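You operate a simulated robot arm through the tools that you are given. There is no shell and no other tool. Be economical: measure what you need, move in short steps, check, and stop when the job is done.

Carry out the task below with a simulated two-armed robot. There is one attempt and no reset: what you move stays moved.

TASK
Close up the wire feeder, switch on and feed wire with 3 presses of the yellow inch button.
Fine: spool catch and orange lever tight, lid closed before you switch on; mode knob on FEED and speed knob on middle before the presses.

Only the result counts: the job must be done as asked and must still hold three seconds after the hand-in. Knocking over, shifting, dropping, spilling or breaking anything else fails it. Lids that push on must go on centred and level and be pressed home; caps that screw on are set level and turned clockwise until they are tight.

THE ROBOT
Two 7-joint arms with two-finger parallel grippers on one trunk, on a base that drives. Base frame: it is fixed to the floor where the robot stands at the start and does not move with it; the origin is under the middle of the robot, x ahead of it, y to its left, z up. Readings come in mm, rad, newtons and seconds.
The left shoulder is at the start at [37, 174, 1336], the right one opposite. With the tool pointing down near the work surface each hand reaches from about 100 to 540 mm from the robot's upright axis, wherever it stands, measured 20 degrees to its own side. Places, roughly: feeder lid [800, -100, 1100]; mode knob [400, -100, 800]; orange feeder lever [600, -200, 1000]; orange speed knob [500, 100, 900]; red switch [500, 200, 800]; spool catch [600, 0, 1000]; yellow inch button [400, -100, 900]. Payload 3.6 kg a hand.
Tool frame (each hand has its own): the origin (TCP) lies between the finger pads and is the grasp point; the fingertips stand 30 mm ahead of it; z points along the fingers, y is the line along which they close. Largest opening 110 mm; finger width 20, thickness 10; the body of the gripper, 48 by 112 mm, starts 55 mm behind the TCP.
Orientation is told as [roll, pitch, yaw] about the base's x, y, z axes, in that order, counted from this pose: with the fingers straight down and closing along the base's y, the tool's x points along the base's -x, its y along +y and its z along -z.

THE INTERFACE
- The arms move only by the tool send_rows. It takes "left_rows", "right_rows" or both (then of equal length, played together; a hand with none holds still); each is a list of rows, each a list of 2 entries, a list of its own where there are three numbers: the shift along the tool's x, y, z in mm, then the turn, a rotation vector about the tool's x, y, z in rad. In form: [[[tx, ty, tz], [wx, wy, wz]], ...]. A call has 1 to 12 rows; each row shifts and turns the commanded pose from where the row before left it, along the tool's axes as they then stand. "left_fingers" and "right_fingers" are, for a hand that has rows, the gripper command, from -1 (fully open) to 1 (shut), values between in proportion, set as the call begins (left out, the last holds). A row lasts 0.2 s, in which the tool goes at most 50 mm and 0.15 rad; a call with a longer step from one row to the next is refused whole, and so is a gripper value outside its range. Where a pose cannot be reached the arm comes as near as it can. A force on the tool above 90 N (or 10 N above the force at the start of the call, whichever is more), or a blocked arm, ends the call early, and 0.2 s more pass. Each finger travels about 153 mm/s and halts on what it meets, pressing with about 43 N; the grip force reading is that of the motor and also rises with nothing between the fingers. The clock runs only during rows and for 0.2 s after the last one: add rows that do not move to give the fingers time. The reply holds the time, the measured pose of the TCP, the force on the tool along the base axes, the opening and the grip force, in the units named above and with some noise, with the torque about the TCP (base axes, N m) and any sound that the robot's microphone picked up.
- Cameras (640 x 400 px; columns grow to the right, rows downward): "scene" is now at [126.1, 2, 1541.2]; the picture's right is [0.03, -1.00, 0.00], its down [-0.28, -0.01, -0.96] and it looks along [0.96, 0.03, -0.28] (base axes); focal length 214 px, centre (320, 200). "left" rides on the left gripper at [73, -17, -103] in its tool frame; the picture's right is [0.23, 0.97, 0.00], its down [-0.76, 0.18, -0.62] and it looks along [-0.61, 0.14, 0.78] (tool axes); focal length 222 px, centre (320, 200). "right" rides on the right gripper at [72, 17, -103] in its tool frame; the picture's right is [-0.23, 0.97, 0.00], its down [-0.76, -0.18, -0.62] and it looks along [-0.61, -0.14, 0.78] (tool axes); focal length 222 px, centre (320, 200). There is no depth. A picture from a camera that has moved, and an enlarged one, comes with that camera's place and axes in the base frame and with its lens.
- snapshot(camera): a new picture of that camera. It takes no simulated time.
- lift_body(by): slides the trunk up (or, below 0, down) by that many mm; the arms and the scene camera ride with it, the base frame stays. It gives what a move gives, with no picture.
- roll_base(legs): drives the robot by 1 to 6 legs, each [ahead, left, turn to the left] in mm, mm and rad, along the robot's own axes; the way and the turn of a leg run together, so that a leg with both is an arc; at most 1500 mm and 3.142 rad a leg. The arms and the cameras ride along, it lands a little off, and it stops where it bumps. It gives what a move gives.
- turn_head(pan, tilt): turns the head with the scene camera to pan (to the left, within 1.501 rad either way) and tilt (down, from -0.506 to 1.204), counted from straight ahead of the robot. It gives what a move gives.
- enlarge(camera, box): a new picture of the part [left, top, right, bottom] of that camera's present view, enlarged. It takes no simulated time.
- sign_off(): hands the job in; it is judged then, once.

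Go step by step. Nothing tells you exact positions but the pictures and the camera data: compare them with the known pose of the tool, close in by small moves and look again before you grip or let go. The budget is 120 turns and 100 pictures, counting those below and the enlarged ones. Unless the task says otherwise, let go and move clear before handing in, and close with one line.

The tools are called after "Call:" by a JSON object that holds its "method" and its "body". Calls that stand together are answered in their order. send_rows: Moves the arms, as the interface text tells. Its arguments: {"type":"object","properties":{"left_rows":{"type":"array","items":{"type":"array"}},"left_fingers":{"type":"number"},"right_rows":{"type":"array","items":{"type":"array"}},"right_fingers":{"type":"number"}},"required":[]} The other tools are called the same way: lift_body (by) slides the trunk up or down; roll_base (legs) drives the base; turn_head (pan, tilt) turns the head that bears the scene camera; snapshot (camera) takes a picture; enlarge (camera, box) takes an enlarged picture of a part of a camera's view; sign_off () hands the job in.

At the start:

```text
time: 0.0
left_tcp_pos: [270.6, 88.0, 1541.7]
left_orientation: [-0.003, 0.003, 0.002]
left_contact_force: [-0.9, 0.5, -0.3]
left_moment: [0.0, 0.01, -0.04]
left_grip_width: 110.0
left_grip_force: 0.0
right_tcp_pos: [321.2, -136.1, 1468.6]
right_orientation: [0.0, 0.0, 0.002]
right_contact_force: [-0.7, -0.4, 0.4]
right_moment: [0.02, 0.0, 0.02]
right_grip_width: 109.9
right_grip_force: 0.0
trunk travel left (down, up): [-450.0, 313.0]
robot x, y, heading: [0.4, -1.9, -0.002]
head pan, tilt: [0.028, 0.283]
```

scene: 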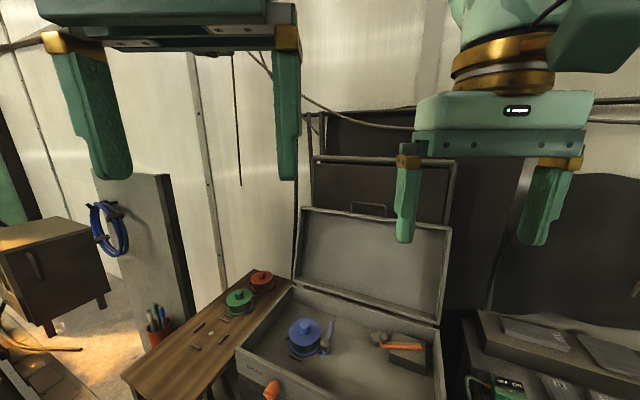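
right: 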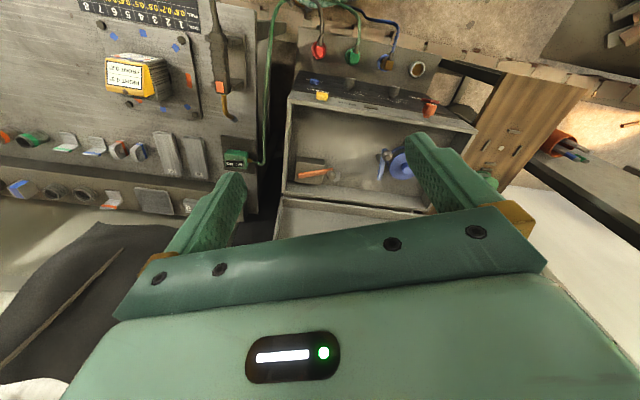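
left: 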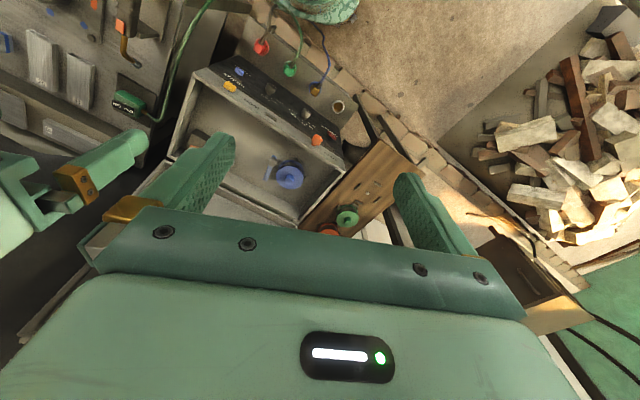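

I see the feeder box with its lid open, with a blue spool inside and an orange lever. I'll tilt the head down for a better look.

Call:
{"method": "turn_head", "body": {"pan": 0.0, "tilt": 0.8}}

Call:
{"method": "snapshot", "body": {"camera": "scene"}}

Call:
{"method": "enlarge", "body": {"camera": "right", "box": [260, 60, 500, 210]}}

```text
time: 0.9
left_tcp_pos: [272.2, 89.5, 1540.8]
left_orientation: [-0.001, 0.003, 0.0]
left_contact_force: [0.4, 0.0, -0.5]
left_moment: [0.0, 0.02, -0.01]
left_grip_width: 109.9
left_grip_force: 0.1
right_tcp_pos: [321.6, -135.4, 1470.7]
right_orientation: [0.0, 0.002, 0.0]
right_contact_force: [-0.1, -0.3, 0.1]
right_moment: [0.0, 0.03, 0.05]
right_grip_width: 110.4
right_grip_force: 0.1
trunk travel left (down, up): [-450.0, 313.0]
robot x, y, heading: [1.7, 0.0, 0.001]
head pan, tilt: [0.0, 0.799]
```

```text
96 pictures are left
camera scene: at [113.5, -0.6, 1495.3], right [0.0, -1.0, 0.0], down [-0.72, 0.0, -0.7], along [0.7, 0.0, -0.72], focal length 214 px, centre (320, 200)
```

scene: 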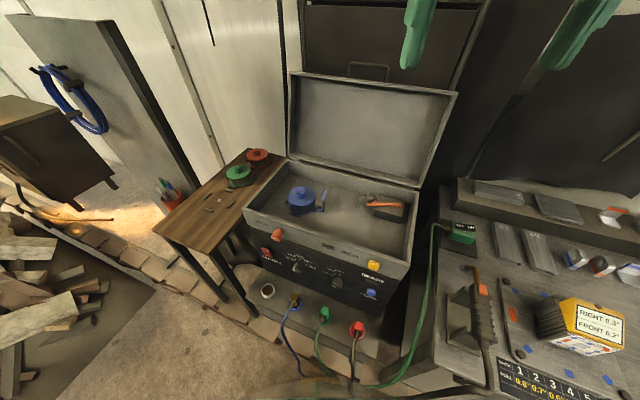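

```text
2.67 times, centred on (380, 135) of right
camera zoom: at [248.2, -120.4, 1574.3], right [0.23, 0.97, 0.0], down [0.76, -0.18, 0.62], along [0.61, -0.14, -0.78], focal length 592 px, centre (160, 373)
```

zoom: 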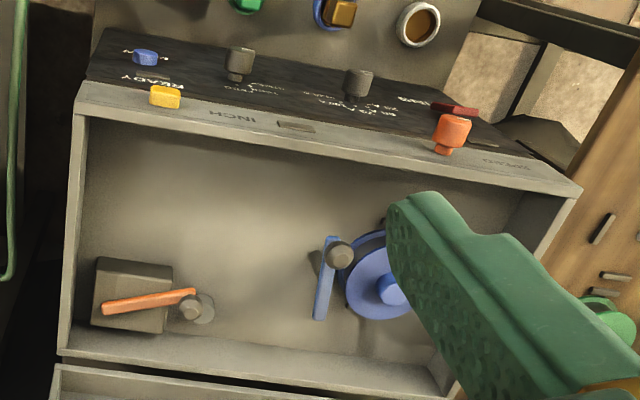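

The feeder is straight ahead. I'll enlarge the box and the front panel to read the controls.

Call:
{"method": "enlarge", "body": {"camera": "scene", "box": [240, 160, 430, 280]}}

Call:
{"method": "enlarge", "body": {"camera": "scene", "box": [240, 225, 400, 325]}}

```text
3.33 times, centred on (335, 220) of scene
camera zoom: at [113.5, -0.6, 1495.3], right [0.0, -1.0, 0.0], down [-0.72, 0.0, -0.7], along [0.7, 0.0, -0.72], focal length 715 px, centre (270, 133)
```

zoom: 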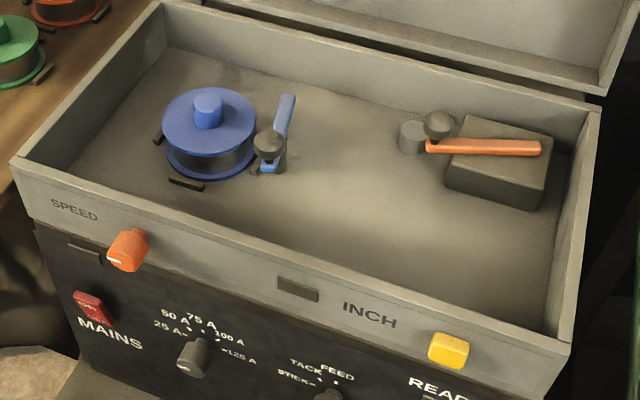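

```text
4.00 times, centred on (320, 275) of scene
camera zoom: at [113.5, -0.6, 1495.3], right [0.0, -1.0, 0.0], down [-0.72, 0.0, -0.7], along [0.7, 0.0, -0.72], focal length 858 px, centre (320, -100)
```

zoom: 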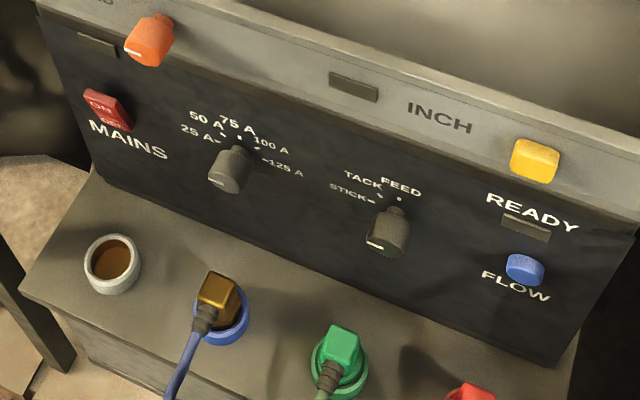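

I'm looking straight down to check the base clearance before driving.

Call:
{"method": "turn_head", "body": {"pan": 0.0, "tilt": 1.2}}

Call:
{"method": "snapshot", "body": {"camera": "scene"}}

```text
time: 1.8
left_tcp_pos: [271.0, 88.2, 1541.1]
left_orientation: [-0.002, 0.001, 0.001]
left_contact_force: [0.0, 0.4, -0.1]
left_moment: [0.01, 0.02, 0.03]
left_grip_width: 110.0
left_grip_force: 0.0
right_tcp_pos: [321.0, -134.3, 1471.6]
right_orientation: [0.001, 0.002, -0.001]
right_contact_force: [0.4, 0.1, 0.5]
right_moment: [-0.01, 0.0, -0.05]
right_grip_width: 110.1
right_grip_force: 0.1
trunk travel left (down, up): [-450.0, 313.0]
robot x, y, heading: [-1.4, 0.5, -0.001]
head pan, tilt: [0.0, 1.201]
```

```text
92 pictures are left
camera scene: at [88.7, -0.6, 1467.5], right [0.0, -1.0, 0.0], down [-0.93, 0.0, -0.36], along [0.36, 0.0, -0.93], focal length 214 px, centre (320, 200)
```

scene: 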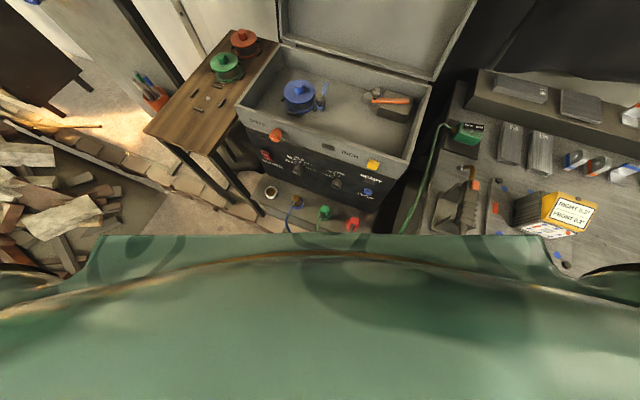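

I'll move back and to the left and turn to face the feeder square on (its front is yawed about -0.35 rad).

Call:
{"method": "roll_base", "body": {"legs": [[-65, 170, 0], [0, 0, -0.354]]}}

Call:
{"method": "turn_head", "body": {"pan": 0.0, "tilt": 0.8}}

Call:
{"method": "snapshot", "body": {"camera": "scene"}}

```text
time: 4.4
left_tcp_pos: [220.4, 159.4, 1541.0]
left_orientation: [-0.001, 0.0, -0.353]
left_contact_force: [-0.3, -0.3, 0.6]
left_moment: [0.01, 0.01, 0.03]
left_grip_width: 109.9
left_grip_force: 0.0
right_tcp_pos: [187.9, -69.2, 1469.5]
right_orientation: [0.0, 0.002, -0.355]
right_contact_force: [-0.3, 0.1, 0.6]
right_moment: [-0.01, 0.01, -0.01]
right_grip_width: 110.0
right_grip_force: 0.1
trunk travel left (down, up): [-450.0, 313.0]
robot x, y, heading: [-63.8, 169.6, -0.355]
head pan, tilt: [0.0, 1.201]
```

```text
time: 5.3
left_tcp_pos: [220.7, 158.3, 1541.2]
left_orientation: [-0.002, 0.001, -0.351]
left_contact_force: [0.0, -0.2, 0.4]
left_moment: [-0.01, 0.0, 0.02]
left_grip_width: 110.1
left_grip_force: 0.1
right_tcp_pos: [189.2, -69.6, 1470.8]
right_orientation: [-0.001, 0.002, -0.354]
right_contact_force: [-0.4, -0.8, -0.4]
right_moment: [0.01, 0.02, 0.02]
right_grip_width: 109.9
right_grip_force: 0.1
trunk travel left (down, up): [-450.0, 313.0]
robot x, y, heading: [-67.9, 170.3, -0.356]
head pan, tilt: [0.0, 0.799]
```

```text
91 pictures are left
camera scene: at [41.8, 129.7, 1495.1], right [-0.35, -0.94, 0.0], down [-0.67, 0.25, -0.7], along [0.65, -0.24, -0.72], focal length 214 px, centre (320, 200)
```

scene: 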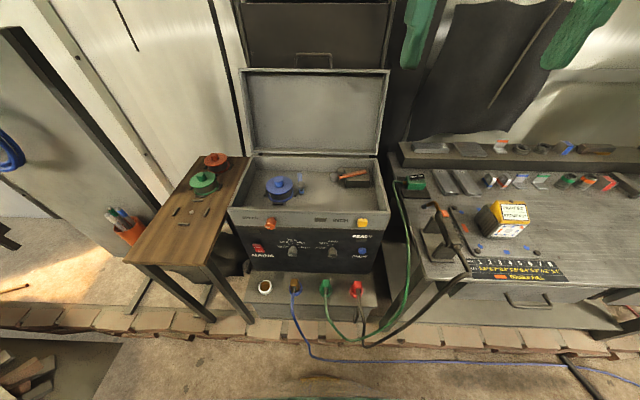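

Aligned within a few hundredths of a rad. Now I'll lower the right hand towards the box and use its camera to look inside.

Call:
{"method": "send_rows", "body": {"right_rows": [[[-20, 11, 36], [0, 0, 0]], [[-20, 11, 36], [0, 0, 0]], [[-20, 11, 36], [0, 0, 0]], [[-20, 11, 36], [0, 0, 0]], [[-20, 11, 36], [0, 0, 0]], [[-20, 11, 36], [0, 0, 0]], [[-20, 11, 36], [0, 0, 0]]]}}

Call:
{"method": "snapshot", "body": {"camera": "right"}}

Call:
{"method": "enlarge", "body": {"camera": "scene", "box": [230, 155, 390, 255]}}

```text
time: 6.9
left_tcp_pos: [221.4, 159.8, 1541.0]
left_orientation: [-0.002, 0.002, -0.354]
left_contact_force: [0.6, -0.5, -0.1]
left_moment: [-0.02, 0.0, 0.03]
left_grip_width: 110.0
left_grip_force: 0.1
right_tcp_pos: [347.9, -46.1, 1216.6]
right_orientation: [0.0, 0.002, -0.356]
right_contact_force: [0.4, 0.0, -0.9]
right_moment: [-0.02, 0.0, 0.02]
right_grip_width: 109.9
right_grip_force: 0.0
trunk travel left (down, up): [-450.0, 313.0]
robot x, y, heading: [-66.2, 171.6, -0.355]
head pan, tilt: [0.0, 0.799]
```

```text
90 pictures are left
camera right: at [285.5, -6.8, 1320.9], right [0.55, 0.83, 0.0], down [0.65, -0.43, 0.62], along [0.52, -0.34, -0.78], focal length 222 px, centre (320, 200)
```

right: 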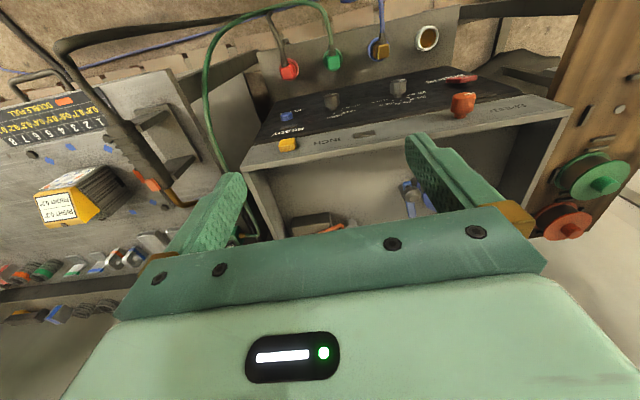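

```text
4.00 times, centred on (310, 205) of scene
camera zoom: at [43.1, 129.7, 1495.1], right [-0.35, -0.94, 0.0], down [-0.67, 0.25, -0.7], along [0.65, -0.24, -0.72], focal length 858 px, centre (360, 180)
```

zoom: 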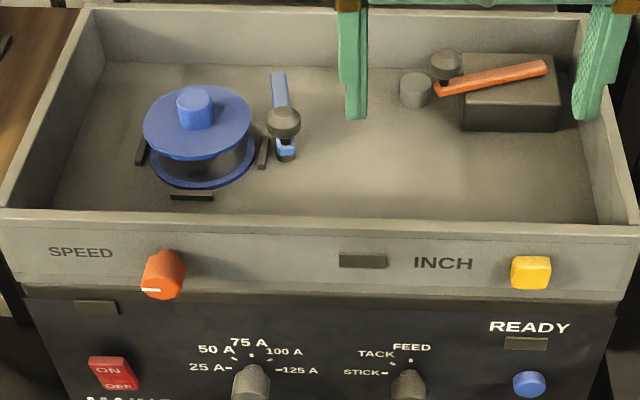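

I'll zoom tightly on the catch and the lever to understand the mechanisms.

Call:
{"method": "enlarge", "body": {"camera": "scene", "box": [260, 168, 316, 203]}}

Call:
{"method": "enlarge", "body": {"camera": "scene", "box": [320, 160, 376, 195]}}

```text
11.43 times, centred on (288, 186) of scene
camera zoom: at [43.1, 129.7, 1495.1], right [-0.35, -0.94, 0.0], down [-0.67, 0.25, -0.7], along [0.65, -0.24, -0.72], focal length 2451 px, centre (686, 366)
```

zoom: 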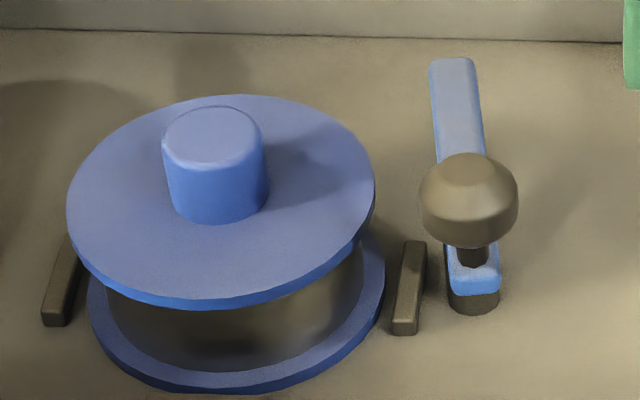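

```text
11.43 times, centred on (348, 178) of scene
camera zoom: at [43.1, 129.7, 1495.1], right [-0.35, -0.94, 0.0], down [-0.67, 0.25, -0.7], along [0.65, -0.24, -0.72], focal length 2451 px, centre (0, 457)
```

zoom: 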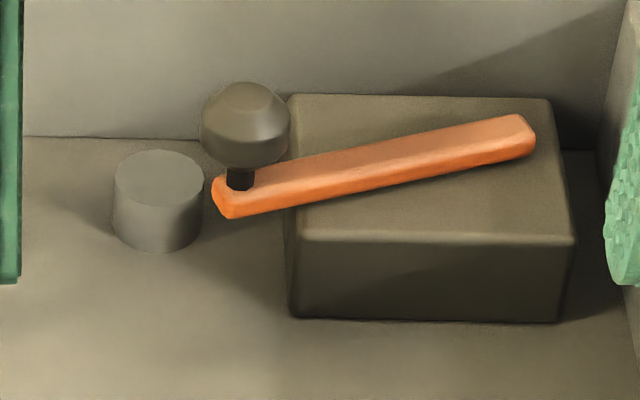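

Both levers are horizontal bars with knob handles. I need a closer view, and there is floor clearance of about 230 mm, so I'll drive 140 mm ahead.

Call:
{"method": "roll_base", "body": {"legs": [[140, 0, 0]]}}

Call:
{"method": "snapshot", "body": {"camera": "right"}}

Call:
{"method": "snapshot", "body": {"camera": "scene"}}

```text
time: 8.2
left_tcp_pos: [350.5, 110.1, 1542.2]
left_orientation: [-0.002, 0.003, -0.354]
left_contact_force: [1.0, -0.3, -0.2]
left_moment: [0.01, 0.03, -0.01]
left_grip_width: 109.9
left_grip_force: 0.1
right_tcp_pos: [477.6, -94.5, 1217.4]
right_orientation: [-0.002, 0.002, -0.355]
right_contact_force: [0.1, -0.2, 0.6]
right_moment: [-0.02, -0.02, 0.0]
right_grip_width: 110.3
right_grip_force: 0.0
trunk travel left (down, up): [-450.0, 313.0]
robot x, y, heading: [66.0, 122.9, -0.353]
head pan, tilt: [0.0, 0.799]
```

```text
86 pictures are left
camera right: at [414.6, -55.6, 1322.0], right [0.55, 0.83, 0.0], down [0.65, -0.43, 0.62], along [0.52, -0.34, -0.78], focal length 222 px, centre (320, 200)
```

right: 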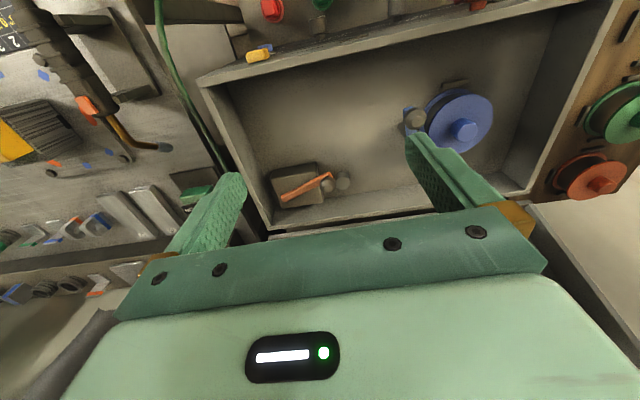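

```text
85 pictures are left
camera scene: at [172.4, 81.1, 1495.3], right [-0.35, -0.94, 0.0], down [-0.67, 0.25, -0.7], along [0.65, -0.24, -0.72], focal length 214 px, centre (320, 200)
```

scene: 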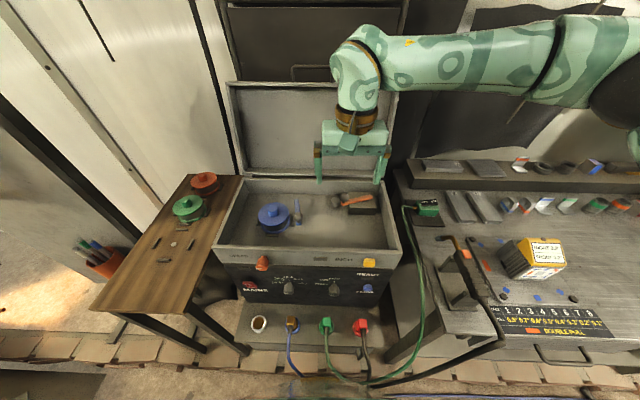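

Zooming the wrist view on the orange lever and the blue catch.

Call:
{"method": "enlarge", "body": {"camera": "right", "box": [255, 150, 367, 220]}}

Call:
{"method": "enlarge", "body": {"camera": "right", "box": [385, 75, 497, 145]}}

Call:
{"method": "enlarge", "body": {"camera": "scene", "box": [210, 165, 410, 290]}}

```text
5.71 times, centred on (311, 185) of right
camera zoom: at [414.6, -55.6, 1322.0], right [0.55, 0.83, 0.0], down [0.65, -0.43, 0.62], along [0.52, -0.34, -0.78], focal length 1269 px, centre (371, 286)
```

zoom: 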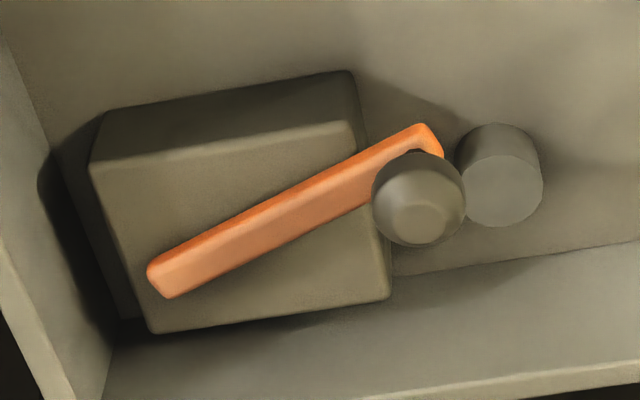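

```text
5.71 times, centred on (441, 110) of right
camera zoom: at [414.6, -55.6, 1322.0], right [0.55, 0.83, 0.0], down [0.65, -0.43, 0.62], along [0.52, -0.34, -0.78], focal length 1269 px, centre (-371, 714)
```

zoom: 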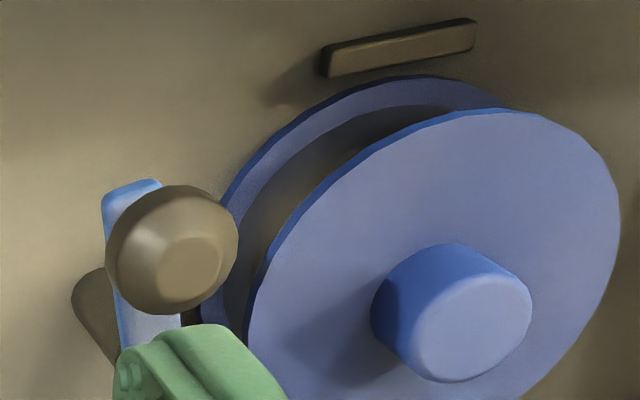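

```text
3.20 times, centred on (310, 228) of scene
camera zoom: at [172.4, 81.1, 1495.3], right [-0.35, -0.94, 0.0], down [-0.67, 0.25, -0.7], along [0.65, -0.24, -0.72], focal length 686 px, centre (352, 112)
```

zoom: 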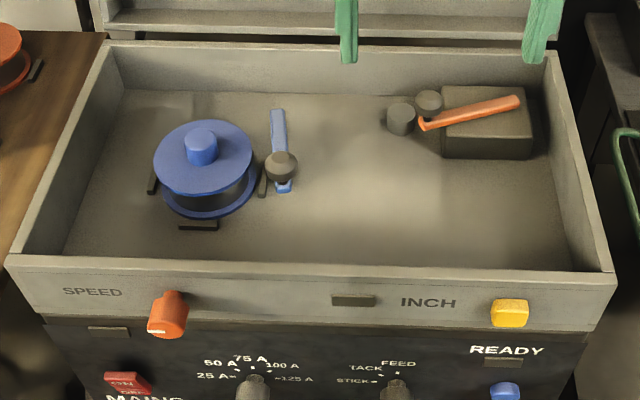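

To tell which end is the pivot, I'll lower the right hand in front of the box and pitch it forward for a low side view.

Call:
{"method": "send_rows", "body": {"right_rows": [[[20, 8, 35], [0, 0, 0]], [[20, 8, 35], [0, 0, 0]], [[20, 8, 35], [0, 0, 0]], [[20, 8, 35], [0, 0, 0]], [[0, 0, 0], [0, -0.15, 0]], [[0, 0, 0], [0, -0.15, 0]], [[0, 0, 0], [0, -0.15, 0]], [[0, 0, 0], [0, -0.15, 0]]]}}

Call:
{"method": "snapshot", "body": {"camera": "right"}}

```text
time: 10.0
left_tcp_pos: [350.5, 112.4, 1540.7]
left_orientation: [-0.003, 0.001, -0.354]
left_contact_force: [0.5, 0.0, -0.6]
left_moment: [-0.02, 0.01, -0.01]
left_grip_width: 110.0
left_grip_force: 0.0
right_tcp_pos: [412.0, -36.1, 1078.5]
right_orientation: [0.001, -0.599, -0.355]
right_contact_force: [0.0, 0.5, 0.5]
right_moment: [-0.06, -0.01, 0.05]
right_grip_width: 109.8
right_grip_force: 0.0
trunk travel left (down, up): [-450.0, 313.0]
robot x, y, heading: [65.3, 117.4, -0.353]
head pan, tilt: [0.0, 0.799]
```

```text
81 pictures are left
camera right: at [308.0, 18.8, 1123.3], right [0.51, 0.85, 0.13], down [0.2, -0.26, 0.94], along [0.83, -0.46, -0.3], focal length 222 px, centre (320, 200)
```

right: 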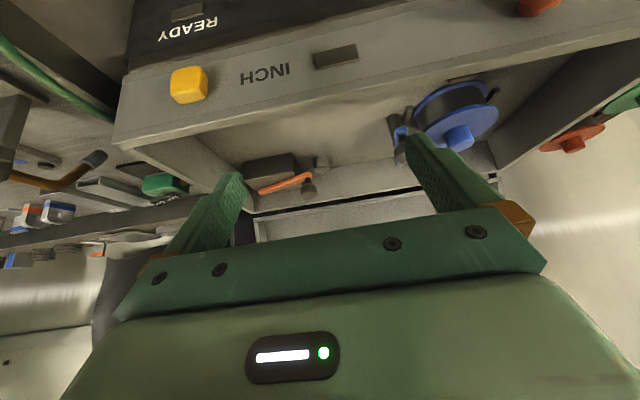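

Call:
{"method": "enlarge", "body": {"camera": "right", "box": [360, 75, 424, 175]}}

Call:
{"method": "enlarge", "body": {"camera": "right", "box": [235, 145, 331, 205]}}

```text
4.00 times, centred on (392, 125) of right
camera zoom: at [308.0, 18.8, 1123.3], right [0.51, 0.85, 0.13], down [0.2, -0.26, 0.94], along [0.83, -0.46, -0.3], focal length 888 px, centre (32, 500)
```

zoom: 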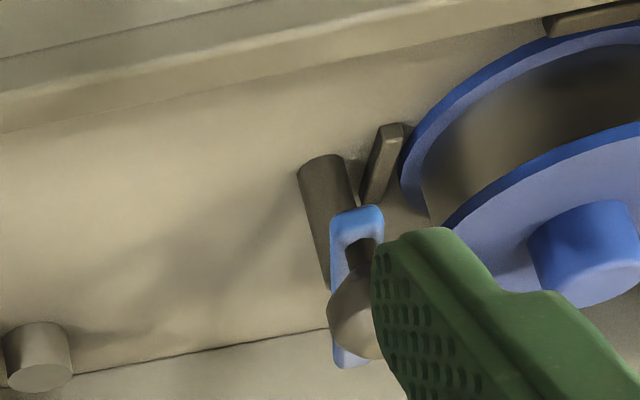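

```text
6.67 times, centred on (283, 175) of right
camera zoom: at [308.0, 18.8, 1123.3], right [0.51, 0.85, 0.13], down [0.2, -0.26, 0.94], along [0.83, -0.46, -0.3], focal length 1481 px, centre (567, 367)
```

zoom: 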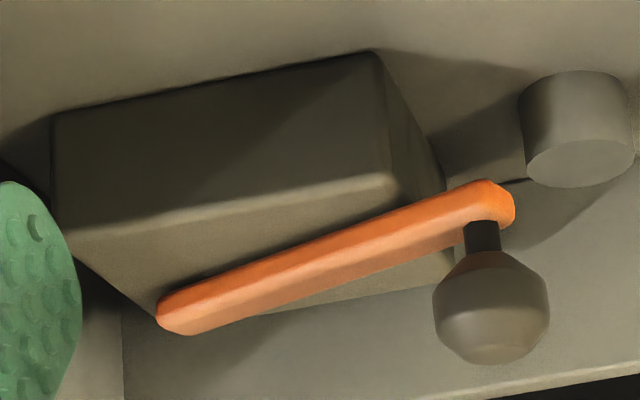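

Floor of the box is at about z 888. The blue bar (z≈960) sits on a post at about (647,-12), with its knob at about (585,1,990). The orange bar runs (612,-276)→(618,-167). I'll take the right hand aside and bring the left hand over the blue knob.

Call:
{"method": "send_rows", "body": {"right_rows": [[[0, 0, 0], [0, 0.15, 0]], [[0, 0, 0], [0, 0.15, 0]], [[0, 0, 0], [0, 0.15, 0]], [[0, 0, 0], [0, 0.15, 0]], [[0, -30, -20], [0, 0, 0]], [[0, -30, -20], [0, 0, 0]], [[0, -30, -20], [0, 0, 0]], [[0, -30, -20], [0, 0, 0]], [[0, -30, -20], [0, 0, 0]]]}}

Call:
{"method": "send_rows", "body": {"left_rows": [[[-21, -2, 37], [0, 0, 0]], [[-21, -2, 37], [0, 0, 0]], [[-21, -2, 37], [0, 0, 0]], [[-21, -2, 37], [0, 0, 0]], [[-21, -2, 37], [0, 0, 0]], [[-21, -2, 37], [0, 0, 0]], [[-21, -2, 37], [0, 0, 0]], [[-21, -2, 37], [0, 0, 0]], [[-21, -2, 37], [0, 0, 0]], [[-21, -2, 37], [0, 0, 0]], [[-21, -2, 37], [0, 0, 0]]], "left_fingers": 0.1}}

Call:
{"method": "snapshot", "body": {"camera": "left"}}

Call:
{"method": "snapshot", "body": {"camera": "scene"}}

```text
time: 12.0
left_tcp_pos: [350.4, 109.3, 1541.7]
left_orientation: [-0.002, 0.002, -0.355]
left_contact_force: [-0.2, -0.2, 0.7]
left_moment: [0.02, -0.02, -0.03]
left_grip_width: 109.9
left_grip_force: 0.0
right_tcp_pos: [360.4, -177.7, 1177.7]
right_orientation: [0.002, 0.002, -0.353]
right_contact_force: [0.5, 0.3, 0.2]
right_moment: [0.0, -0.04, 0.0]
right_grip_width: 110.1
right_grip_force: 0.0
trunk travel left (down, up): [-450.0, 313.0]
robot x, y, heading: [68.5, 124.0, -0.359]
head pan, tilt: [0.0, 0.799]
```

```text
time: 14.4
left_tcp_pos: [560.5, 7.9, 1133.9]
left_orientation: [-0.002, 0.0, -0.355]
left_contact_force: [-0.3, -0.6, -0.5]
left_moment: [0.01, -0.01, -0.02]
left_grip_width: 49.5
left_grip_force: 0.1
right_tcp_pos: [360.8, -177.5, 1176.4]
right_orientation: [0.0, 0.004, -0.357]
right_contact_force: [-0.4, -0.6, 0.5]
right_moment: [0.03, 0.02, 0.0]
right_grip_width: 110.0
right_grip_force: 0.0
trunk travel left (down, up): [-450.0, 313.0]
robot x, y, heading: [66.7, 118.7, -0.355]
head pan, tilt: [0.0, 0.799]
```

```text
78 pictures are left
camera left: at [487.4, 18.3, 1236.6], right [0.12, 0.99, 0.0], down [0.78, -0.1, 0.62], along [0.62, -0.08, -0.78], focal length 222 px, centre (320, 200)
```

left: 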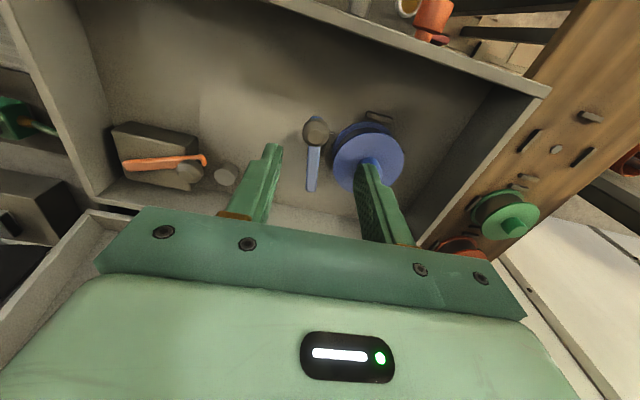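

```text
77 pictures are left
camera scene: at [173.7, 80.2, 1495.1], right [-0.35, -0.94, 0.0], down [-0.67, 0.25, -0.7], along [0.65, -0.24, -0.72], focal length 214 px, centre (320, 200)
```

scene: 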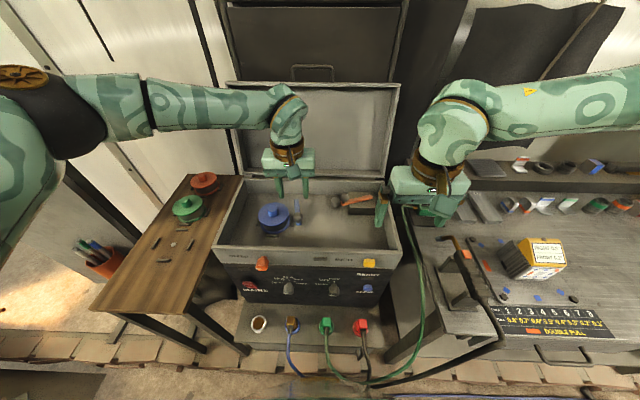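

Call:
{"method": "enlarge", "body": {"camera": "left", "box": [275, 95, 419, 195]}}

Call:
{"method": "enlarge", "body": {"camera": "left", "box": [95, 110, 247, 205]}}

```text
4.00 times, centred on (347, 145) of left
camera zoom: at [487.4, 18.3, 1236.6], right [0.12, 0.99, 0.0], down [0.78, -0.1, 0.62], along [0.62, -0.08, -0.78], focal length 888 px, centre (212, 420)
```

zoom: 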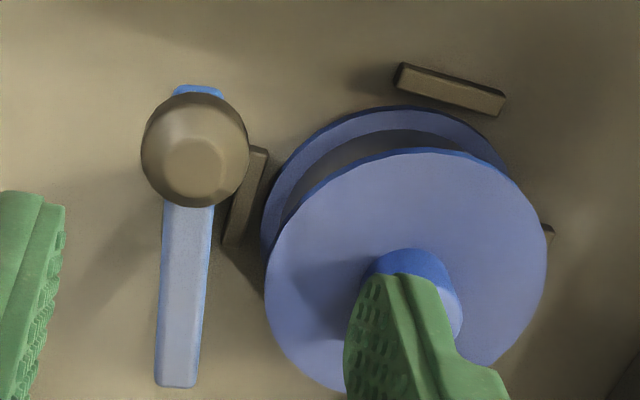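

```text
4.21 times, centred on (171, 158) of left
camera zoom: at [487.4, 18.3, 1236.6], right [0.12, 0.99, 0.0], down [0.78, -0.1, 0.62], along [0.62, -0.08, -0.78], focal length 935 px, centre (947, 379)
```

zoom: 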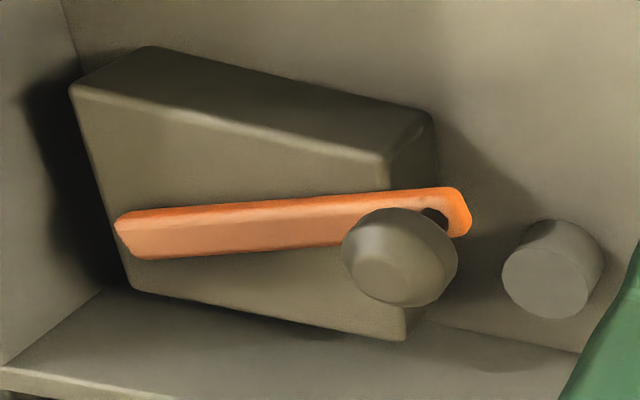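

Knob at (582,1). I'll straddle it with the left fingers (50 mm gap), tips ending just above the bar.

Call:
{"method": "send_rows", "body": {"left_rows": [[[-22, 1, 0], [0, 0, 0]], [[0, 0, 40], [0, 0, 0]], [[0, 0, 40], [0, 0, 0]], [[0, 0, 37], [0, 0, 0]]]}}

Call:
{"method": "enlarge", "body": {"camera": "scene", "box": [240, 170, 352, 240]}}

Call:
{"method": "snapshot", "body": {"camera": "left"}}

```text
time: 15.4
left_tcp_pos: [579.6, 1.9, 1017.4]
left_orientation: [-0.002, 0.003, -0.355]
left_contact_force: [-0.1, 0.2, -0.4]
left_moment: [0.02, 0.03, 0.0]
left_grip_width: 49.5
left_grip_force: 0.1
right_tcp_pos: [361.5, -176.3, 1177.0]
right_orientation: [0.0, 0.002, -0.356]
right_contact_force: [-0.1, -0.7, -0.8]
right_moment: [-0.02, 0.0, 0.0]
right_grip_width: 110.0
right_grip_force: 0.0
trunk travel left (down, up): [-450.0, 313.0]
robot x, y, heading: [70.0, 120.3, -0.359]
head pan, tilt: [0.0, 0.799]
```

```text
5.71 times, centred on (296, 205) of scene
camera zoom: at [173.4, 80.6, 1495.1], right [-0.35, -0.94, 0.0], down [-0.67, 0.25, -0.7], along [0.65, -0.24, -0.72], focal length 1226 px, centre (457, 171)
```

zoom: 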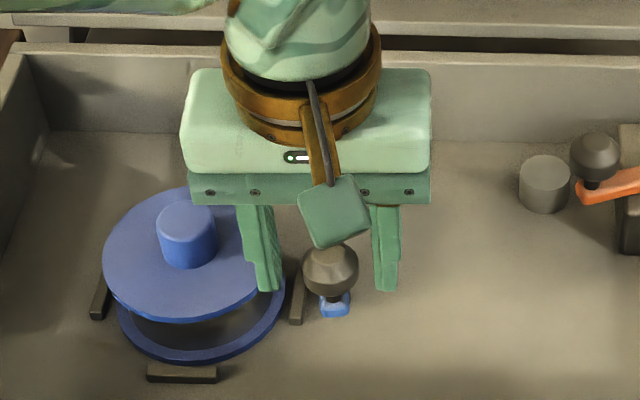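

```text
73 pictures are left
camera left: at [507.9, 12.3, 1119.1], right [0.12, 0.99, 0.0], down [0.78, -0.1, 0.62], along [0.62, -0.08, -0.78], focal length 222 px, centre (320, 200)
```

left: 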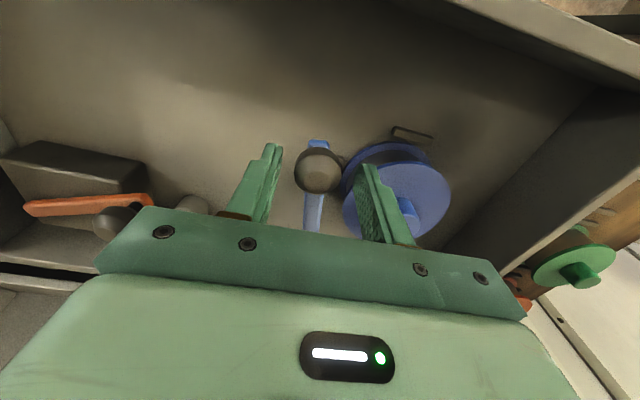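

The knob is between the fingers. I'll lower 8 mm and nudge to the right (away from the spool) to see whether it swings.

Call:
{"method": "send_rows", "body": {"left_rows": [[[-4, 0, 8], [0, 0, 0]], [[0, -8, 0], [0, 0, 0]], [[0, -6, 0], [0, 0, 0]], [[0, -6, 0], [0, 0, 0]], [[0, -5, 0], [0, 0, 0]]]}}

Call:
{"method": "snapshot", "body": {"camera": "left"}}

```text
time: 16.6
left_tcp_pos: [575.5, -23.6, 1008.7]
left_orientation: [-0.003, 0.002, -0.355]
left_contact_force: [0.1, 0.4, 0.0]
left_moment: [-0.01, 0.02, -0.01]
left_grip_width: 49.7
left_grip_force: 0.1
right_tcp_pos: [360.7, -176.7, 1177.3]
right_orientation: [0.002, 0.002, -0.354]
right_contact_force: [-0.9, 0.8, 0.4]
right_moment: [0.01, -0.01, 0.0]
right_grip_width: 110.1
right_grip_force: 0.1
trunk travel left (down, up): [-450.0, 313.0]
robot x, y, heading: [63.3, 126.8, -0.356]
head pan, tilt: [0.0, 0.799]
```

```text
72 pictures are left
camera left: at [502.6, -12.6, 1111.7], right [0.12, 0.99, 0.0], down [0.78, -0.1, 0.62], along [0.62, -0.08, -0.78], focal length 222 px, centre (320, 200)
```

left: 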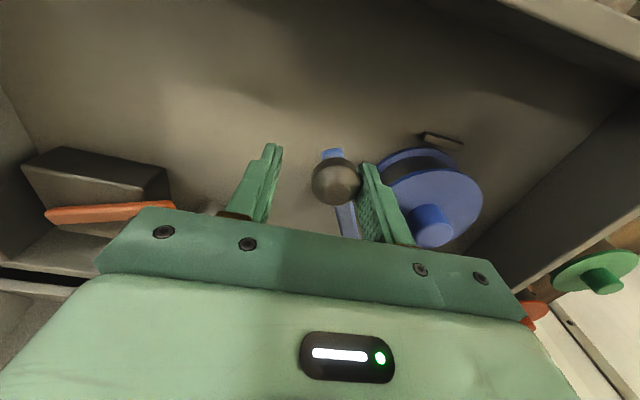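

It swings freely to the right and its far end moves toward the spool, about the post. I'll narrow the fingers, align them with the bar and carry on along the arc.

Call:
{"method": "send_rows", "body": {"left_rows": [[[-10, 8, 0], [0, 0, -0.12]], [[0, 0, 0], [0, 0, -0.12]], [[0, 0, 0], [0, 0, -0.12]], [[0, -8, 0], [0, 0, -0.13]], [[0, -8, 0], [0, 0, -0.13]], [[0, -8, 0], [0, 0, -0.13]], [[0, -8, 0], [0, 0, -0.13]]], "left_fingers": 0.36}}

Call:
{"method": "snapshot", "body": {"camera": "left"}}

```text
time: 18.2
left_tcp_pos: [593.6, -50.8, 1009.2]
left_orientation: [0.0, 0.004, 0.528]
left_contact_force: [-1.0, 0.6, -0.2]
left_moment: [0.01, -0.01, 0.01]
left_grip_width: 35.4
left_grip_force: 0.1
right_tcp_pos: [360.9, -177.3, 1178.0]
right_orientation: [0.0, 0.002, -0.356]
right_contact_force: [-0.2, 0.2, 0.5]
right_moment: [0.0, -0.03, 0.01]
right_grip_width: 110.0
right_grip_force: 0.0
trunk travel left (down, up): [-450.0, 313.0]
robot x, y, heading: [67.1, 121.6, -0.356]
head pan, tilt: [0.0, 0.799]
```

```text
71 pictures are left
camera left: at [540.5, -100.4, 1111.7], right [-0.69, 0.73, 0.0], down [0.57, 0.54, 0.62], along [0.45, 0.43, -0.78], focal length 222 px, centre (320, 200)
```

left: 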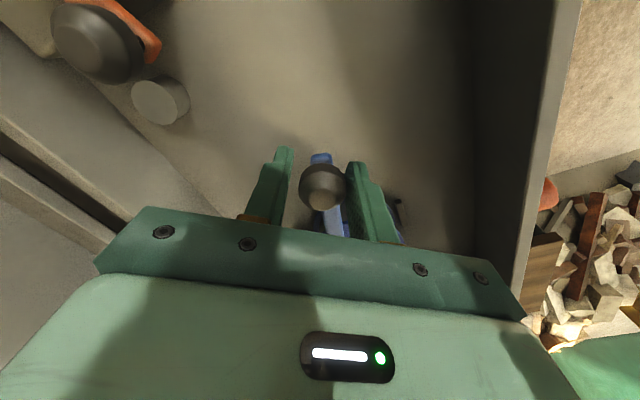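

Call:
{"method": "send_rows", "body": {"left_rows": [[[-10, 0, 0], [0, 0, 0]], [[-2, -8, 0], [0, 0, -0.14]], [[-2, -8, 0], [0, 0, -0.14]], [[-2, -8, 0], [0, 0, -0.14]], [[0, 0, 0], [0, 0, 0]]]}}

Call:
{"method": "snapshot", "body": {"camera": "left"}}

Call:
{"method": "enlarge", "body": {"camera": "scene", "box": [240, 170, 352, 240]}}

```text
time: 19.4
left_tcp_pos: [617.8, -55.1, 1009.4]
left_orientation: [-0.001, 0.005, 0.95]
left_contact_force: [-19.0, 31.5, -9.1]
left_moment: [0.27, -0.05, -0.62]
left_grip_width: 51.9
left_grip_force: 16.0
right_tcp_pos: [359.0, -171.1, 1178.1]
right_orientation: [-0.001, -0.002, -0.355]
right_contact_force: [0.5, -0.1, -0.3]
right_moment: [-0.01, 0.01, 0.04]
right_grip_width: 110.0
right_grip_force: 0.1
trunk travel left (down, up): [-450.0, 313.0]
robot x, y, heading: [66.5, 119.3, -0.351]
head pan, tilt: [0.0, 0.799]
```

```text
70 pictures are left
camera left: at [591.5, -121.5, 1112.4], right [-0.92, 0.38, 0.0], down [0.3, 0.73, 0.62], along [0.24, 0.57, -0.79], focal length 222 px, centre (320, 200)
```

left: 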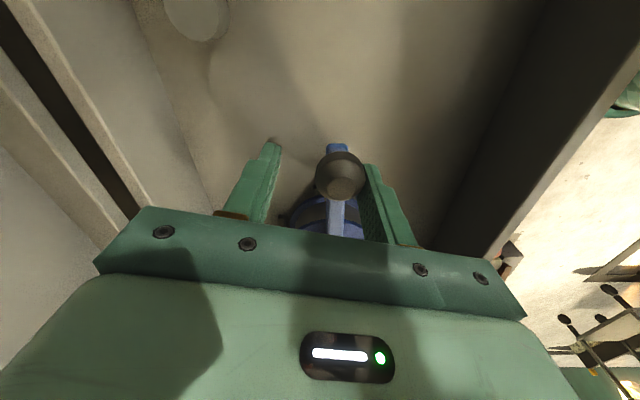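

```text
5.71 times, centred on (296, 205) of scene
camera zoom: at [170.3, 86.5, 1495.4], right [-0.35, -0.94, 0.0], down [-0.67, 0.25, -0.7], along [0.65, -0.24, -0.72], focal length 1226 px, centre (457, 171)
```

zoom: 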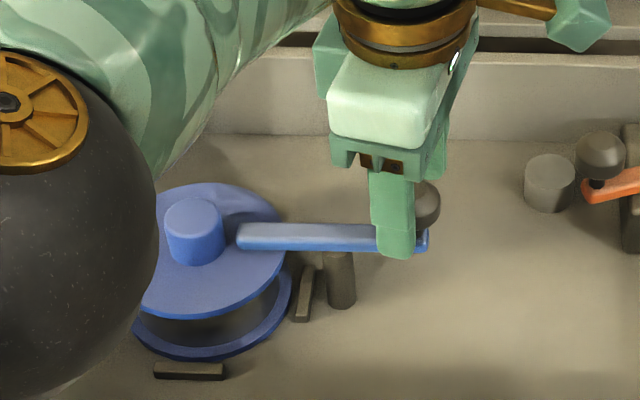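

The bar now crosses over the spool and meets resistance (~37 N). I'll press a bit further to check it's at its hard stop.

Call:
{"method": "send_rows", "body": {"left_rows": [[[0, -6, 0], [0, 0, -0.05]], [[0, -6, 0], [0, 0, -0.05]], [[0, -4, 0], [0, 0, 0]], [[0, 0, 0], [0, 0, 0]]]}}

Call:
{"method": "enlarge", "body": {"camera": "scene", "box": [240, 170, 352, 240]}}

```text
time: 20.4
left_tcp_pos: [613.4, -63.6, 1018.7]
left_orientation: [0.003, 0.004, 1.048]
left_contact_force: [-26.0, 23.0, -12.8]
left_moment: [0.31, 0.1, 0.08]
left_grip_width: 53.4
left_grip_force: 18.4
left hand out of reach, approached as far as the arm can: row 1, 2, 3
right_tcp_pos: [358.9, -174.0, 1179.3]
right_orientation: [-0.001, -0.002, -0.357]
right_contact_force: [0.2, 0.6, -0.1]
right_moment: [0.01, -0.03, 0.0]
right_grip_width: 110.1
right_grip_force: 0.0
trunk travel left (down, up): [-450.0, 313.0]
robot x, y, heading: [67.5, 122.1, -0.353]
head pan, tilt: [0.0, 0.799]
```

```text
5.71 times, centred on (296, 205) of scene
camera zoom: at [169.1, 84.8, 1495.5], right [-0.35, -0.94, 0.0], down [-0.67, 0.25, -0.7], along [0.66, -0.24, -0.71], focal length 1226 px, centre (457, 171)
```

zoom: 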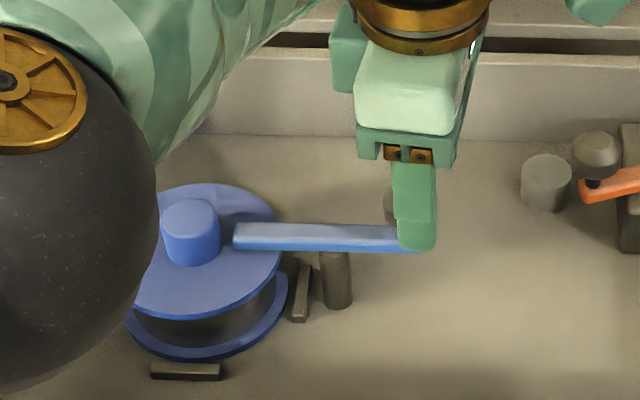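

The bar holds at its stop, fully across the spool. I'll open and raise the left hand, then retract it.

Call:
{"method": "send_rows", "body": {"left_rows": [[[0, 6, 0], [0, 0, 0]], [[0, 0, -40], [0, 0, 0]], [[0, 0, -40], [0, 0, 0]], [[0, 0, -40], [0, 0, 0.14]], [[10, 10, -40], [0, 0, 0.14]], [[10, 10, -40], [0, 0, 0.14]], [[20, 10, -20], [0, 0, 0.14]], [[20, 10, 0], [0, 0, 0.14]], [[20, 10, 0], [0, 0, 0.14]], [[20, 10, 0], [0, 0, 0.14]], [[20, 10, 0], [0, 0, 0.14]], [[20, 10, 0], [0, 0, 0.14]]], "left_fingers": -0.2}}

Call:
{"method": "enlarge", "body": {"camera": "scene", "box": [210, 160, 410, 285]}}

Call:
{"method": "snapshot", "body": {"camera": "scene"}}

```text
time: 23.0
left_tcp_pos: [455.3, -39.0, 1239.0]
left_orientation: [-0.001, 0.003, -0.215]
left_contact_force: [-0.7, -0.5, -0.3]
left_moment: [-0.01, 0.02, 0.01]
left_grip_width: 66.1
left_grip_force: 0.0
right_tcp_pos: [360.4, -176.1, 1176.5]
right_orientation: [-0.002, -0.001, -0.354]
right_contact_force: [0.1, 0.7, 0.0]
right_moment: [-0.03, 0.01, -0.02]
right_grip_width: 109.9
right_grip_force: 0.0
trunk travel left (down, up): [-450.0, 313.0]
robot x, y, heading: [62.9, 120.3, -0.355]
head pan, tilt: [0.0, 0.799]
```

```text
3.20 times, centred on (310, 222) of scene
camera zoom: at [172.3, 81.4, 1495.2], right [-0.35, -0.94, 0.0], down [-0.67, 0.25, -0.7], along [0.65, -0.24, -0.72], focal length 686 px, centre (352, 128)
```

zoom: 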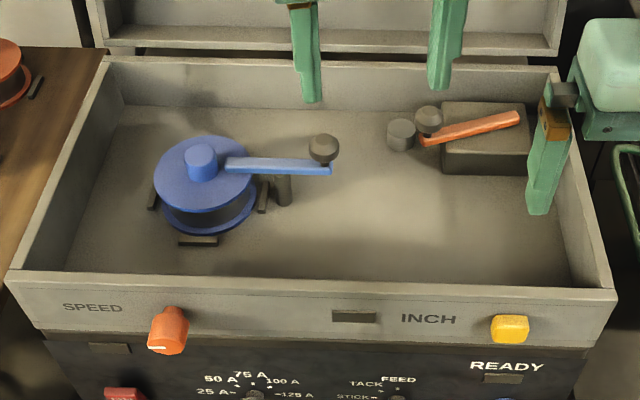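

```text
66 pictures are left
camera scene: at [172.3, 81.4, 1495.2], right [-0.35, -0.94, 0.0], down [-0.67, 0.25, -0.7], along [0.65, -0.24, -0.72], focal length 214 px, centre (320, 200)
```

scene: 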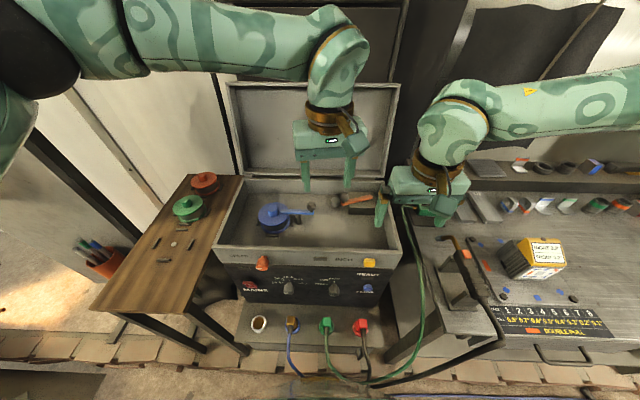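

Call:
{"method": "enlarge", "body": {"camera": "scene", "box": [250, 190, 330, 240]}}

```text
8.00 times, centred on (290, 215) of scene
camera zoom: at [172.3, 81.4, 1495.2], right [-0.35, -0.94, 0.0], down [-0.67, 0.25, -0.7], along [0.65, -0.24, -0.72], focal length 1716 px, centre (560, 80)
```

zoom: 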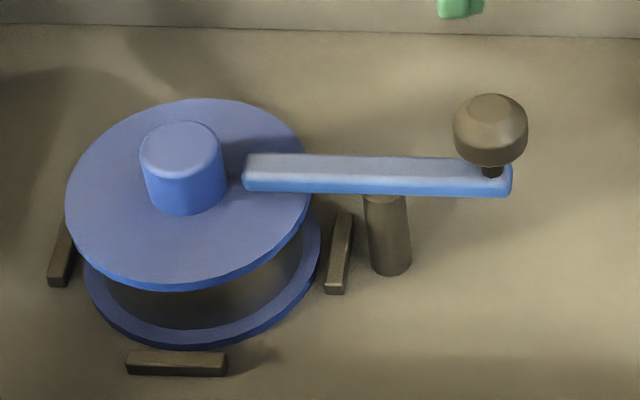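

The catch is aligned with the box axis. Next I'll move the left hand out to the left, drive 45 mm closer and lower the trunk 80 mm to give the right hand reach for the orange lever.

Call:
{"method": "send_rows", "body": {"left_rows": [[[25, 30, -15], [0, 0, 0]], [[25, 30, -15], [0, 0, 0]], [[25, 30, -15], [0, 0, 0]], [[25, 30, -15], [0, 0, 0]], [[25, 30, -15], [0, 0, 0]]]}}

Call:
{"method": "roll_base", "body": {"legs": [[45, 0, 0]]}}

Call:
{"method": "lift_body", "body": {"by": -80}}

```text
time: 24.2
left_tcp_pos: [366.5, 134.5, 1313.0]
left_orientation: [-0.001, -0.001, -0.213]
left_contact_force: [-0.8, 0.1, 1.0]
left_moment: [0.0, 0.02, -0.01]
left_grip_width: 66.3
left_grip_force: 0.1
right_tcp_pos: [360.3, -177.1, 1176.5]
right_orientation: [0.001, 0.001, -0.354]
right_contact_force: [-0.2, 0.3, -0.1]
right_moment: [-0.01, -0.03, -0.01]
right_grip_width: 109.9
right_grip_force: 0.0
trunk travel left (down, up): [-450.0, 313.0]
robot x, y, heading: [63.2, 118.4, -0.358]
head pan, tilt: [0.0, 0.799]
```

```text
time: 25.2
left_tcp_pos: [369.3, 133.3, 1313.5]
left_orientation: [-0.002, 0.001, -0.216]
left_contact_force: [0.5, -0.3, -0.6]
left_moment: [-0.05, -0.03, -0.01]
left_grip_width: 66.1
left_grip_force: 0.0
right_tcp_pos: [363.9, -178.0, 1178.0]
right_orientation: [-0.002, 0.002, -0.357]
right_contact_force: [-0.1, 0.7, 0.9]
right_moment: [0.0, 0.01, 0.0]
right_grip_width: 109.7
right_grip_force: 0.1
trunk travel left (down, up): [-450.0, 313.0]
robot x, y, heading: [70.7, 122.2, -0.358]
head pan, tilt: [0.0, 0.799]
stopped in leg 1: the robot was blocked; the commanded pose is now the measured one
```

```text
time: 26.4
left_tcp_pos: [370.5, 132.4, 1233.2]
left_orientation: [-0.002, 0.001, -0.213]
left_contact_force: [0.1, 1.3, 0.2]
left_moment: [0.0, 0.01, 0.01]
left_grip_width: 66.1
left_grip_force: 0.1
right_tcp_pos: [364.5, -178.2, 1096.7]
right_orientation: [-0.001, 0.001, -0.357]
right_contact_force: [0.4, -0.2, 0.3]
right_moment: [0.02, 0.01, 0.0]
right_grip_width: 110.2
right_grip_force: 0.1
trunk travel left (down, up): [-370.0, 393.0]
robot x, y, heading: [72.9, 119.7, -0.356]
head pan, tilt: [0.0, 0.799]
```

The base is blocked ahead, so I'm at the closest standing point. I'll back off 5 mm and move the right hand over the orange knob, turning its fingers crosswise.

Call:
{"method": "roll_base", "body": {"legs": [[-5, 0, 0]]}}

Call:
{"method": "send_rows", "body": {"right_rows": [[[-39, 16, -3], [0, 0, 0]], [[-39, 16, -3], [0, 0, 0]], [[-39, 16, -3], [0, 0, 0]], [[-39, 16, -3], [0, 0, 0]], [[-39, 16, -3], [0, 0, 0]], [[-39, 16, -3], [0, 0, 0]]], "right_fingers": 0.1}}

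Call:
{"method": "send_rows", "body": {"right_rows": [[[0, 0, 0], [0, 0, 0.15]], [[0, 0, 0], [0, 0, 0.15]], [[0, 0, 0], [0, 0, 0.15]], [[0, 0, 0], [0, 0, 0.15]], [[0, 0, 0], [0, 0, 0.15]], [[0, 0, 0], [0, 0, 0.15]], [[0, 0, 0], [0, 0, 0.15]]]}}

Call:
{"method": "snapshot", "body": {"camera": "right"}}

```text
time: 27.1
left_tcp_pos: [366.1, 134.6, 1233.5]
left_orientation: [-0.003, 0.002, -0.214]
left_contact_force: [-0.1, 0.0, -0.7]
left_moment: [-0.01, 0.03, -0.02]
left_grip_width: 65.8
left_grip_force: 0.1
right_tcp_pos: [360.7, -177.4, 1096.2]
right_orientation: [0.0, 0.001, -0.357]
right_contact_force: [0.8, -0.1, -0.5]
right_moment: [-0.01, 0.02, -0.04]
right_grip_width: 109.6
right_grip_force: 0.0
trunk travel left (down, up): [-370.0, 393.0]
robot x, y, heading: [68.2, 127.3, -0.353]
head pan, tilt: [0.0, 0.799]
```

```text
time: 28.5
left_tcp_pos: [365.4, 134.9, 1233.3]
left_orientation: [-0.002, 0.003, -0.212]
left_contact_force: [-0.9, -0.1, 0.7]
left_moment: [-0.02, -0.01, -0.01]
left_grip_width: 66.0
left_grip_force: 0.1
right_tcp_pos: [603.6, -163.7, 1111.9]
right_orientation: [0.0, -0.003, -0.361]
right_contact_force: [-0.1, 0.1, 0.2]
right_moment: [-0.01, 0.03, -0.04]
right_grip_width: 49.5
right_grip_force: 0.1
right hand out of reach, approached as far as the arm can: row 6
trunk travel left (down, up): [-370.0, 393.0]
robot x, y, heading: [63.7, 122.1, -0.36]
head pan, tilt: [0.0, 0.799]
```

```text
time: 30.1
left_tcp_pos: [366.3, 136.0, 1233.9]
left_orientation: [-0.002, 0.001, -0.214]
left_contact_force: [0.3, -0.1, 0.2]
left_moment: [0.02, 0.0, -0.02]
left_grip_width: 66.0
left_grip_force: 0.1
right_tcp_pos: [602.9, -165.0, 1112.2]
right_orientation: [-0.003, 0.002, -1.41]
right_contact_force: [0.8, -0.4, 0.8]
right_moment: [0.0, 0.02, -0.01]
right_grip_width: 49.5
right_grip_force: 0.1
trunk travel left (down, up): [-370.0, 393.0]
robot x, y, heading: [66.7, 120.1, -0.353]
head pan, tilt: [0.0, 0.799]
```

```text
64 pictures are left
camera right: at [607.8, -93.3, 1215.8], right [1.0, -0.07, 0.0], down [-0.05, -0.78, 0.62], along [-0.04, -0.62, -0.78], focal length 222 px, centre (320, 200)
```

right: 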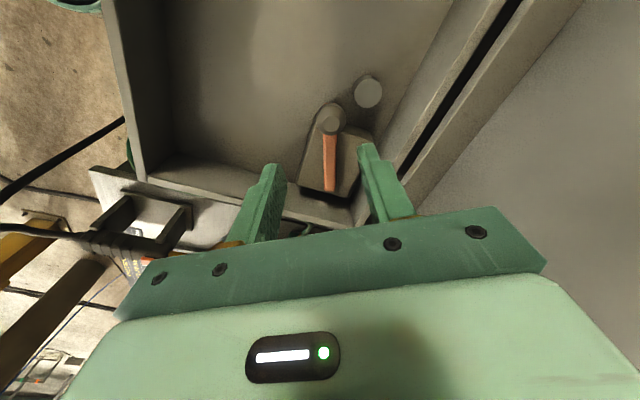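

Knob at (614,-171). I'll centre over it and descend.

Call:
{"method": "send_rows", "body": {"right_rows": [[[-8, 10, 0], [0, 0, 0.1]], [[0, 0, 35], [0, 0, 0.05]], [[0, 0, 35], [0, 0, 0]], [[0, 0, 30], [0, 0, 0]]]}}

Call:
{"method": "snapshot", "body": {"camera": "right"}}

```text
time: 31.1
left_tcp_pos: [366.9, 133.7, 1233.5]
left_orientation: [-0.003, 0.001, -0.215]
left_contact_force: [-0.1, -0.4, 0.2]
left_moment: [0.0, 0.01, -0.01]
left_grip_width: 65.9
left_grip_force: 0.1
right_tcp_pos: [614.1, -172.0, 1011.6]
right_orientation: [-0.001, 0.003, -1.557]
right_contact_force: [-0.2, 0.5, -0.5]
right_moment: [-0.02, 0.0, 0.03]
right_grip_width: 49.5
right_grip_force: 0.0
trunk travel left (down, up): [-370.0, 393.0]
robot x, y, heading: [64.9, 120.4, -0.357]
head pan, tilt: [0.0, 0.799]
```

```text
63 pictures are left
camera right: at [630.1, -100.9, 1115.5], right [0.98, -0.21, 0.0], down [-0.17, -0.77, 0.62], along [-0.13, -0.61, -0.78], focal length 222 px, centre (320, 200)
```

right: 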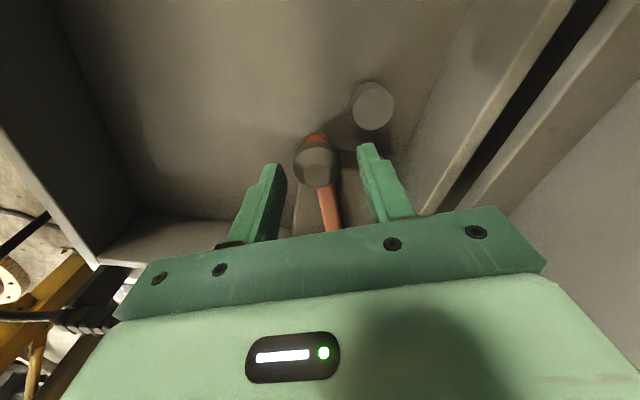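

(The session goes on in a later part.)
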